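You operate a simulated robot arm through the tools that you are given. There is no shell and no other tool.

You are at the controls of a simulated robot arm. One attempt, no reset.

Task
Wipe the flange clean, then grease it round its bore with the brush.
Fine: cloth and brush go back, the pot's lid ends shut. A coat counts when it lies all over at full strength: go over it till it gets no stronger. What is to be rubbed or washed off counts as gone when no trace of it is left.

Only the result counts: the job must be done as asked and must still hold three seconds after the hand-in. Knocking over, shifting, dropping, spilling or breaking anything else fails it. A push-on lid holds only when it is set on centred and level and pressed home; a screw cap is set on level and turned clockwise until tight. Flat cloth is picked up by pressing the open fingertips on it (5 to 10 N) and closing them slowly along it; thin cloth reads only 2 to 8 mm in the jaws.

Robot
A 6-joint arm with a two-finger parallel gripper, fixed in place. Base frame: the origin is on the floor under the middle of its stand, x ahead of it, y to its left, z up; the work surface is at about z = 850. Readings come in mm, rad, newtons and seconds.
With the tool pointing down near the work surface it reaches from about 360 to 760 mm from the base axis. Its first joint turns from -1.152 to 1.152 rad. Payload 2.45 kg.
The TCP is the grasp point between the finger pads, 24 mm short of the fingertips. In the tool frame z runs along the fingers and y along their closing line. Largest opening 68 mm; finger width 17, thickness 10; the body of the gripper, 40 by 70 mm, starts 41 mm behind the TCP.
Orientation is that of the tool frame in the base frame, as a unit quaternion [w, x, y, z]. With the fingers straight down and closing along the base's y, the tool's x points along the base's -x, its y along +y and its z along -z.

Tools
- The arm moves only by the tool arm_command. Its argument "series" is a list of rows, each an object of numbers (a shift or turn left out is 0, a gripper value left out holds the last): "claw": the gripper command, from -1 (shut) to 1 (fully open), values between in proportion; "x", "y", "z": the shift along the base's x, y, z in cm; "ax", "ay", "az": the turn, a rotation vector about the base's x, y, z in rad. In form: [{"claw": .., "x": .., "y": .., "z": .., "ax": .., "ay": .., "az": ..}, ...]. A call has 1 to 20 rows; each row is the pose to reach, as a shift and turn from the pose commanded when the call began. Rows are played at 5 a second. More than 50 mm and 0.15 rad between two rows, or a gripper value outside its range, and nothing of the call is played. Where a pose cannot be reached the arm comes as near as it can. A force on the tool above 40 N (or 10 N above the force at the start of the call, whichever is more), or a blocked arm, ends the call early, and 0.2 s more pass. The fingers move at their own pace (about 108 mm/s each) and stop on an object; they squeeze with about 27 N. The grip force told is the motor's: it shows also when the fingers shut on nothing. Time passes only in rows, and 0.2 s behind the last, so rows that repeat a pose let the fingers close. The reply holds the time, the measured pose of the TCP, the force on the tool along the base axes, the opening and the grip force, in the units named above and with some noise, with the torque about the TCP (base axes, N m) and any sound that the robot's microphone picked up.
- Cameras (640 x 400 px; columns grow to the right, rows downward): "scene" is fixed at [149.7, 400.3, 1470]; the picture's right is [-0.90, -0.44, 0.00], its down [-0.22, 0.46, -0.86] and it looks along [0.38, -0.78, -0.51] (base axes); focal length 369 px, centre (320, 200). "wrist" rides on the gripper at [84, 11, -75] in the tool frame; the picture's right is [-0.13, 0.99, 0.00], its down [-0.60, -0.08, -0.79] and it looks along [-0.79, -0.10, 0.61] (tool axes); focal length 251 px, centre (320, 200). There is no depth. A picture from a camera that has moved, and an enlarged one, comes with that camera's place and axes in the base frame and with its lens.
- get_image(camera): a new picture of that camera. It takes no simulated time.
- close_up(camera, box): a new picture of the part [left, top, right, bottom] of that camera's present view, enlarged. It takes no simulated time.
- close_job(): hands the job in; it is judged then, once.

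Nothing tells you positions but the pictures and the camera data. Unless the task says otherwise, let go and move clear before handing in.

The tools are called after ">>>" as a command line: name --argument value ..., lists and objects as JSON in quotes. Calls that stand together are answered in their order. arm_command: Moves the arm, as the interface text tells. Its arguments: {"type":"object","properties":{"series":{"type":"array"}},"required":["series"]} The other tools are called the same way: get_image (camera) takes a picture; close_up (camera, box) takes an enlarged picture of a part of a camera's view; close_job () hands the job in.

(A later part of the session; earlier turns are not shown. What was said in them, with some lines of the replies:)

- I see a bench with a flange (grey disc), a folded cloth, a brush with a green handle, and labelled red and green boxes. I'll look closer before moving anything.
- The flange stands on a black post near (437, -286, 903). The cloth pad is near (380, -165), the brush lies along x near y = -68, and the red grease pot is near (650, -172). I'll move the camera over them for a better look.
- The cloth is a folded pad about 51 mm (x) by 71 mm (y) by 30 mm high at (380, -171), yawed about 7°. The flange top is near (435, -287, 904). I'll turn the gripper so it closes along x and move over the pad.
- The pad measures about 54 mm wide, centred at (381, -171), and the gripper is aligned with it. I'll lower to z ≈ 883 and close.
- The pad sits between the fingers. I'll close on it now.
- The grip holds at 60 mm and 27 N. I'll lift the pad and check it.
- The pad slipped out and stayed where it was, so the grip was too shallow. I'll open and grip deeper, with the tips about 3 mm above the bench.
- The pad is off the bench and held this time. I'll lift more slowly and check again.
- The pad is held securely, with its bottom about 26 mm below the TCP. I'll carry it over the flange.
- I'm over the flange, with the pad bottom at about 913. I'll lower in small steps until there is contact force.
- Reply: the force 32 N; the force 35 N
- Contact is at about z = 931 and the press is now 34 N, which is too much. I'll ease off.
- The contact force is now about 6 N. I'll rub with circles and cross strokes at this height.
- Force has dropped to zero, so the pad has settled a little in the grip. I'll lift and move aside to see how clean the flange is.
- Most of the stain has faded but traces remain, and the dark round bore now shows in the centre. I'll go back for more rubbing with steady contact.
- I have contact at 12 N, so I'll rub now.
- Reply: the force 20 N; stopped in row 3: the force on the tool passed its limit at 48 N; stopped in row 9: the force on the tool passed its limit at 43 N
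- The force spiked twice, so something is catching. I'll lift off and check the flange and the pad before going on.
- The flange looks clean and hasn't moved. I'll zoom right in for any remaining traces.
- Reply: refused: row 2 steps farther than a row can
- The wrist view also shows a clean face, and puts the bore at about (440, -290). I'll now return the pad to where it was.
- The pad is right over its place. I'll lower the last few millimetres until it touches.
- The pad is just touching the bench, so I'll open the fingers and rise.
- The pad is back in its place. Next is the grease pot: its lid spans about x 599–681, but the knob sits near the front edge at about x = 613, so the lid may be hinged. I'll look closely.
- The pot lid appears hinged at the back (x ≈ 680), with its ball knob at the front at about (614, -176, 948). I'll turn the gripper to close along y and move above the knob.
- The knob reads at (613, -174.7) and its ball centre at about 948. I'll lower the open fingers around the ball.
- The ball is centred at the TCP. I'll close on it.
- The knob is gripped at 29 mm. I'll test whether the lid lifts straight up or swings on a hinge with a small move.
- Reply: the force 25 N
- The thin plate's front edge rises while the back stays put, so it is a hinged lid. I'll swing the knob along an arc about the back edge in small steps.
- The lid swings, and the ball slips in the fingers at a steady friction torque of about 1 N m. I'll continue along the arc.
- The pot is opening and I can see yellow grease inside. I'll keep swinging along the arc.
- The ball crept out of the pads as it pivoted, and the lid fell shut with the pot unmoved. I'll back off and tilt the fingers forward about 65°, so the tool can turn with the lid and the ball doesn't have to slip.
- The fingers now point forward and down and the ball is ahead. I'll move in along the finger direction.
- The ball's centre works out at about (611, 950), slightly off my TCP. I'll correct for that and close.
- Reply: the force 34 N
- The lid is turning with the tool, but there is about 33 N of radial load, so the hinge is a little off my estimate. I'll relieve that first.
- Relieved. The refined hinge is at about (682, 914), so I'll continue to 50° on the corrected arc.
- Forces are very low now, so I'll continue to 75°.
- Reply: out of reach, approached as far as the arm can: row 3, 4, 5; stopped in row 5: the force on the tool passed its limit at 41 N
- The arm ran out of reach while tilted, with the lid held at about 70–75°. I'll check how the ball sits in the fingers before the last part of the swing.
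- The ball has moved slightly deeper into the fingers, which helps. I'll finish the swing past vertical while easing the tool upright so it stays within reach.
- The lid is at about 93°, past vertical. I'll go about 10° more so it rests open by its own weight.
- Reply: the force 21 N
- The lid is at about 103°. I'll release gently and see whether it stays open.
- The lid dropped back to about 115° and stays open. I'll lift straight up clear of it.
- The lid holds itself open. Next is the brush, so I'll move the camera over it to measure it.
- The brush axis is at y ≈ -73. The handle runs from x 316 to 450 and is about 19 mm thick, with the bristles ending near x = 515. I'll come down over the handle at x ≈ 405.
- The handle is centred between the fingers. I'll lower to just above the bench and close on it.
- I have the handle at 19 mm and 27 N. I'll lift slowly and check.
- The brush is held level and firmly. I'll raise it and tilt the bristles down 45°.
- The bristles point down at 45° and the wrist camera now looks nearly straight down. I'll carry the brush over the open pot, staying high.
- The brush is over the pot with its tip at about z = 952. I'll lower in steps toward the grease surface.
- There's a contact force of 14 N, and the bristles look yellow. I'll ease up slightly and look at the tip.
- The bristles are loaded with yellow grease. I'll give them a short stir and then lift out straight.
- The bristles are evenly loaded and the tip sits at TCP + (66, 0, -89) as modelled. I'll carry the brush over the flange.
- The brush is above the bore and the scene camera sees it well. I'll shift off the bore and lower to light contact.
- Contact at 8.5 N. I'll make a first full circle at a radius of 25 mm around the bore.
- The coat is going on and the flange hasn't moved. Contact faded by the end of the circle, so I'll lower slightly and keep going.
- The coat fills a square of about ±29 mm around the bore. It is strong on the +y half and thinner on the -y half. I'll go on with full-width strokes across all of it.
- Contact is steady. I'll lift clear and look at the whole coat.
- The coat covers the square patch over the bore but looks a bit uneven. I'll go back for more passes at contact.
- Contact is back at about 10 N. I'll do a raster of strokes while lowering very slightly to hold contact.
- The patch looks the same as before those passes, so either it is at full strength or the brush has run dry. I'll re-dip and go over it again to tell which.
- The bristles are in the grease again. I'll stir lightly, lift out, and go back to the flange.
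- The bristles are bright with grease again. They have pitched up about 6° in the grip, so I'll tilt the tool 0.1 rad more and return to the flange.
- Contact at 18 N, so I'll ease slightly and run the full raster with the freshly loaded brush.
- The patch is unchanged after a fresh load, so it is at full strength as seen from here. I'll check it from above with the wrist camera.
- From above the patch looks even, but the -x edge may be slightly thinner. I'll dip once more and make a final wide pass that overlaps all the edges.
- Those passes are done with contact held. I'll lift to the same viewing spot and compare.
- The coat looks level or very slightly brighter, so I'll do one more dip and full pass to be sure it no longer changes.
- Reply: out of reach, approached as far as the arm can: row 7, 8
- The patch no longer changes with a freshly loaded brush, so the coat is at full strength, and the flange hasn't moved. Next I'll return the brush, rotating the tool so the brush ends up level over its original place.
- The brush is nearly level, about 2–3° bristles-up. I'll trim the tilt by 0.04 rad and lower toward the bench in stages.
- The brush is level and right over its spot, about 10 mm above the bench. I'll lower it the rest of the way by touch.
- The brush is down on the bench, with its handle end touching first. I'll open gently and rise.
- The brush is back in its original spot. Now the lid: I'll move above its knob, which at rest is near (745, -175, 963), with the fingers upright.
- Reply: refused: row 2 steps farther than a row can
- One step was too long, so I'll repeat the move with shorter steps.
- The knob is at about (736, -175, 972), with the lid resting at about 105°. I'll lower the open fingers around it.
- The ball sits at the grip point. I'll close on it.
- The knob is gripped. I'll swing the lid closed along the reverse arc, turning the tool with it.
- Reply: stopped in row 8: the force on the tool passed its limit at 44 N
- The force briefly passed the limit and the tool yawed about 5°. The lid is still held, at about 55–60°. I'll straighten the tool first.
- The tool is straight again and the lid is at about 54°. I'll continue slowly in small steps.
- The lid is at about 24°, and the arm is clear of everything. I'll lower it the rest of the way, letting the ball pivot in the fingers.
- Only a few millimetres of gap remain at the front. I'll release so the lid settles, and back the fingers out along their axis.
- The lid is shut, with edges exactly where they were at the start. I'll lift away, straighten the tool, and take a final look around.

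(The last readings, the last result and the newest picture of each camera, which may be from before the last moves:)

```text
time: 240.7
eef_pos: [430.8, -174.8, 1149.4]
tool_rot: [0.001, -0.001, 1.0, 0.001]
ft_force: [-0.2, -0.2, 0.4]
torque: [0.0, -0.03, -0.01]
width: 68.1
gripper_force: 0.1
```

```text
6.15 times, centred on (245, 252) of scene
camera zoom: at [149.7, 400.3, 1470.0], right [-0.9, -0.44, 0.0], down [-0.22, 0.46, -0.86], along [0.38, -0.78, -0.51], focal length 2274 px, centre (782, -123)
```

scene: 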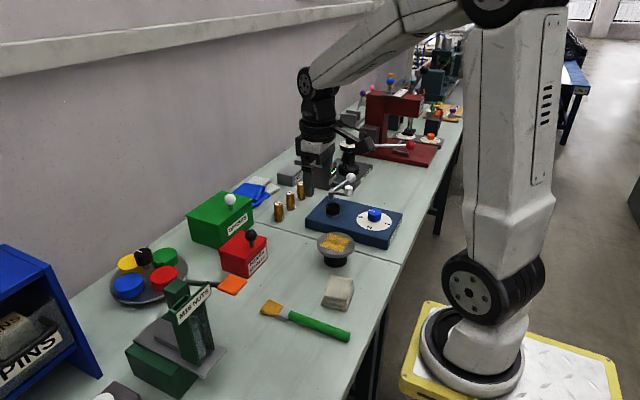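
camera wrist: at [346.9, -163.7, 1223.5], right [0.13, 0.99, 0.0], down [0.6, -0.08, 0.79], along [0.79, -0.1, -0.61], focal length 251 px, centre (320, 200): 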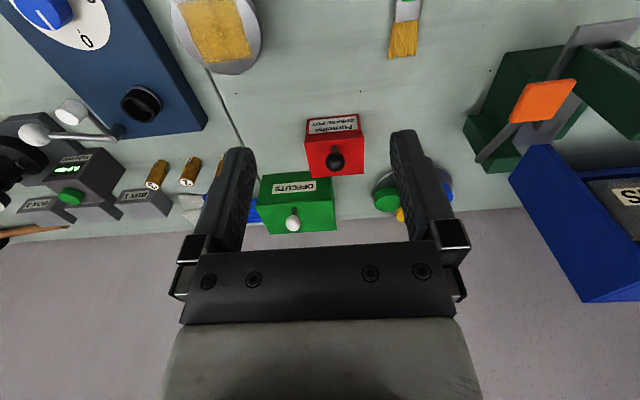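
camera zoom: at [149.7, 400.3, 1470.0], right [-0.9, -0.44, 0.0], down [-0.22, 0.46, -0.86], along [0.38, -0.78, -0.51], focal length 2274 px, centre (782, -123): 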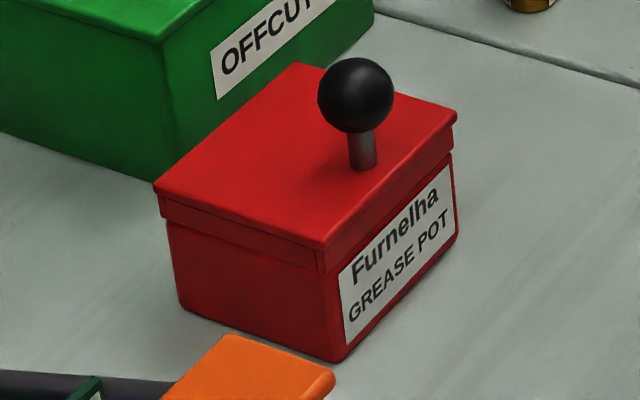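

The flange is clean and its grease coat no longer changes. The cloth and brush are back in their places, the pot lid is shut, and nothing else has moved. The arm is clear with the gripper open, so I'm handing in.

>>> close_job

```text
The job is handed in.
```

I wiped the flange clean, greased it around the bore, put the cloth and brush back, and handed the job in. I haven't seen the judging result.

- **Wipe:** close views from both cameras showed no trace of the stain before I started greasing.
- **Grease:** the coat covers a square patch of about ±29 mm centred on the bore. I re-dipped the brush three times and kept going until further passes made no visible difference. The coat looks slightly darker through the middle, and that did not change with more brushing.
- **Cloth:** it slipped out of my first grip without moving and went back to its original spot, as far as the pictures show.
- **Brush:** it is lying where it started, with some grease still on the bristles.
- **Pot lid:** the lid is hinged. It fell shut once when the knob slipped while I was opening it, and the pot did not move. It is now shut, and its edges sit exactly where they did at the start.

Nothing else moved as far as the pictures show, and the gripper is open and clear of the bench.
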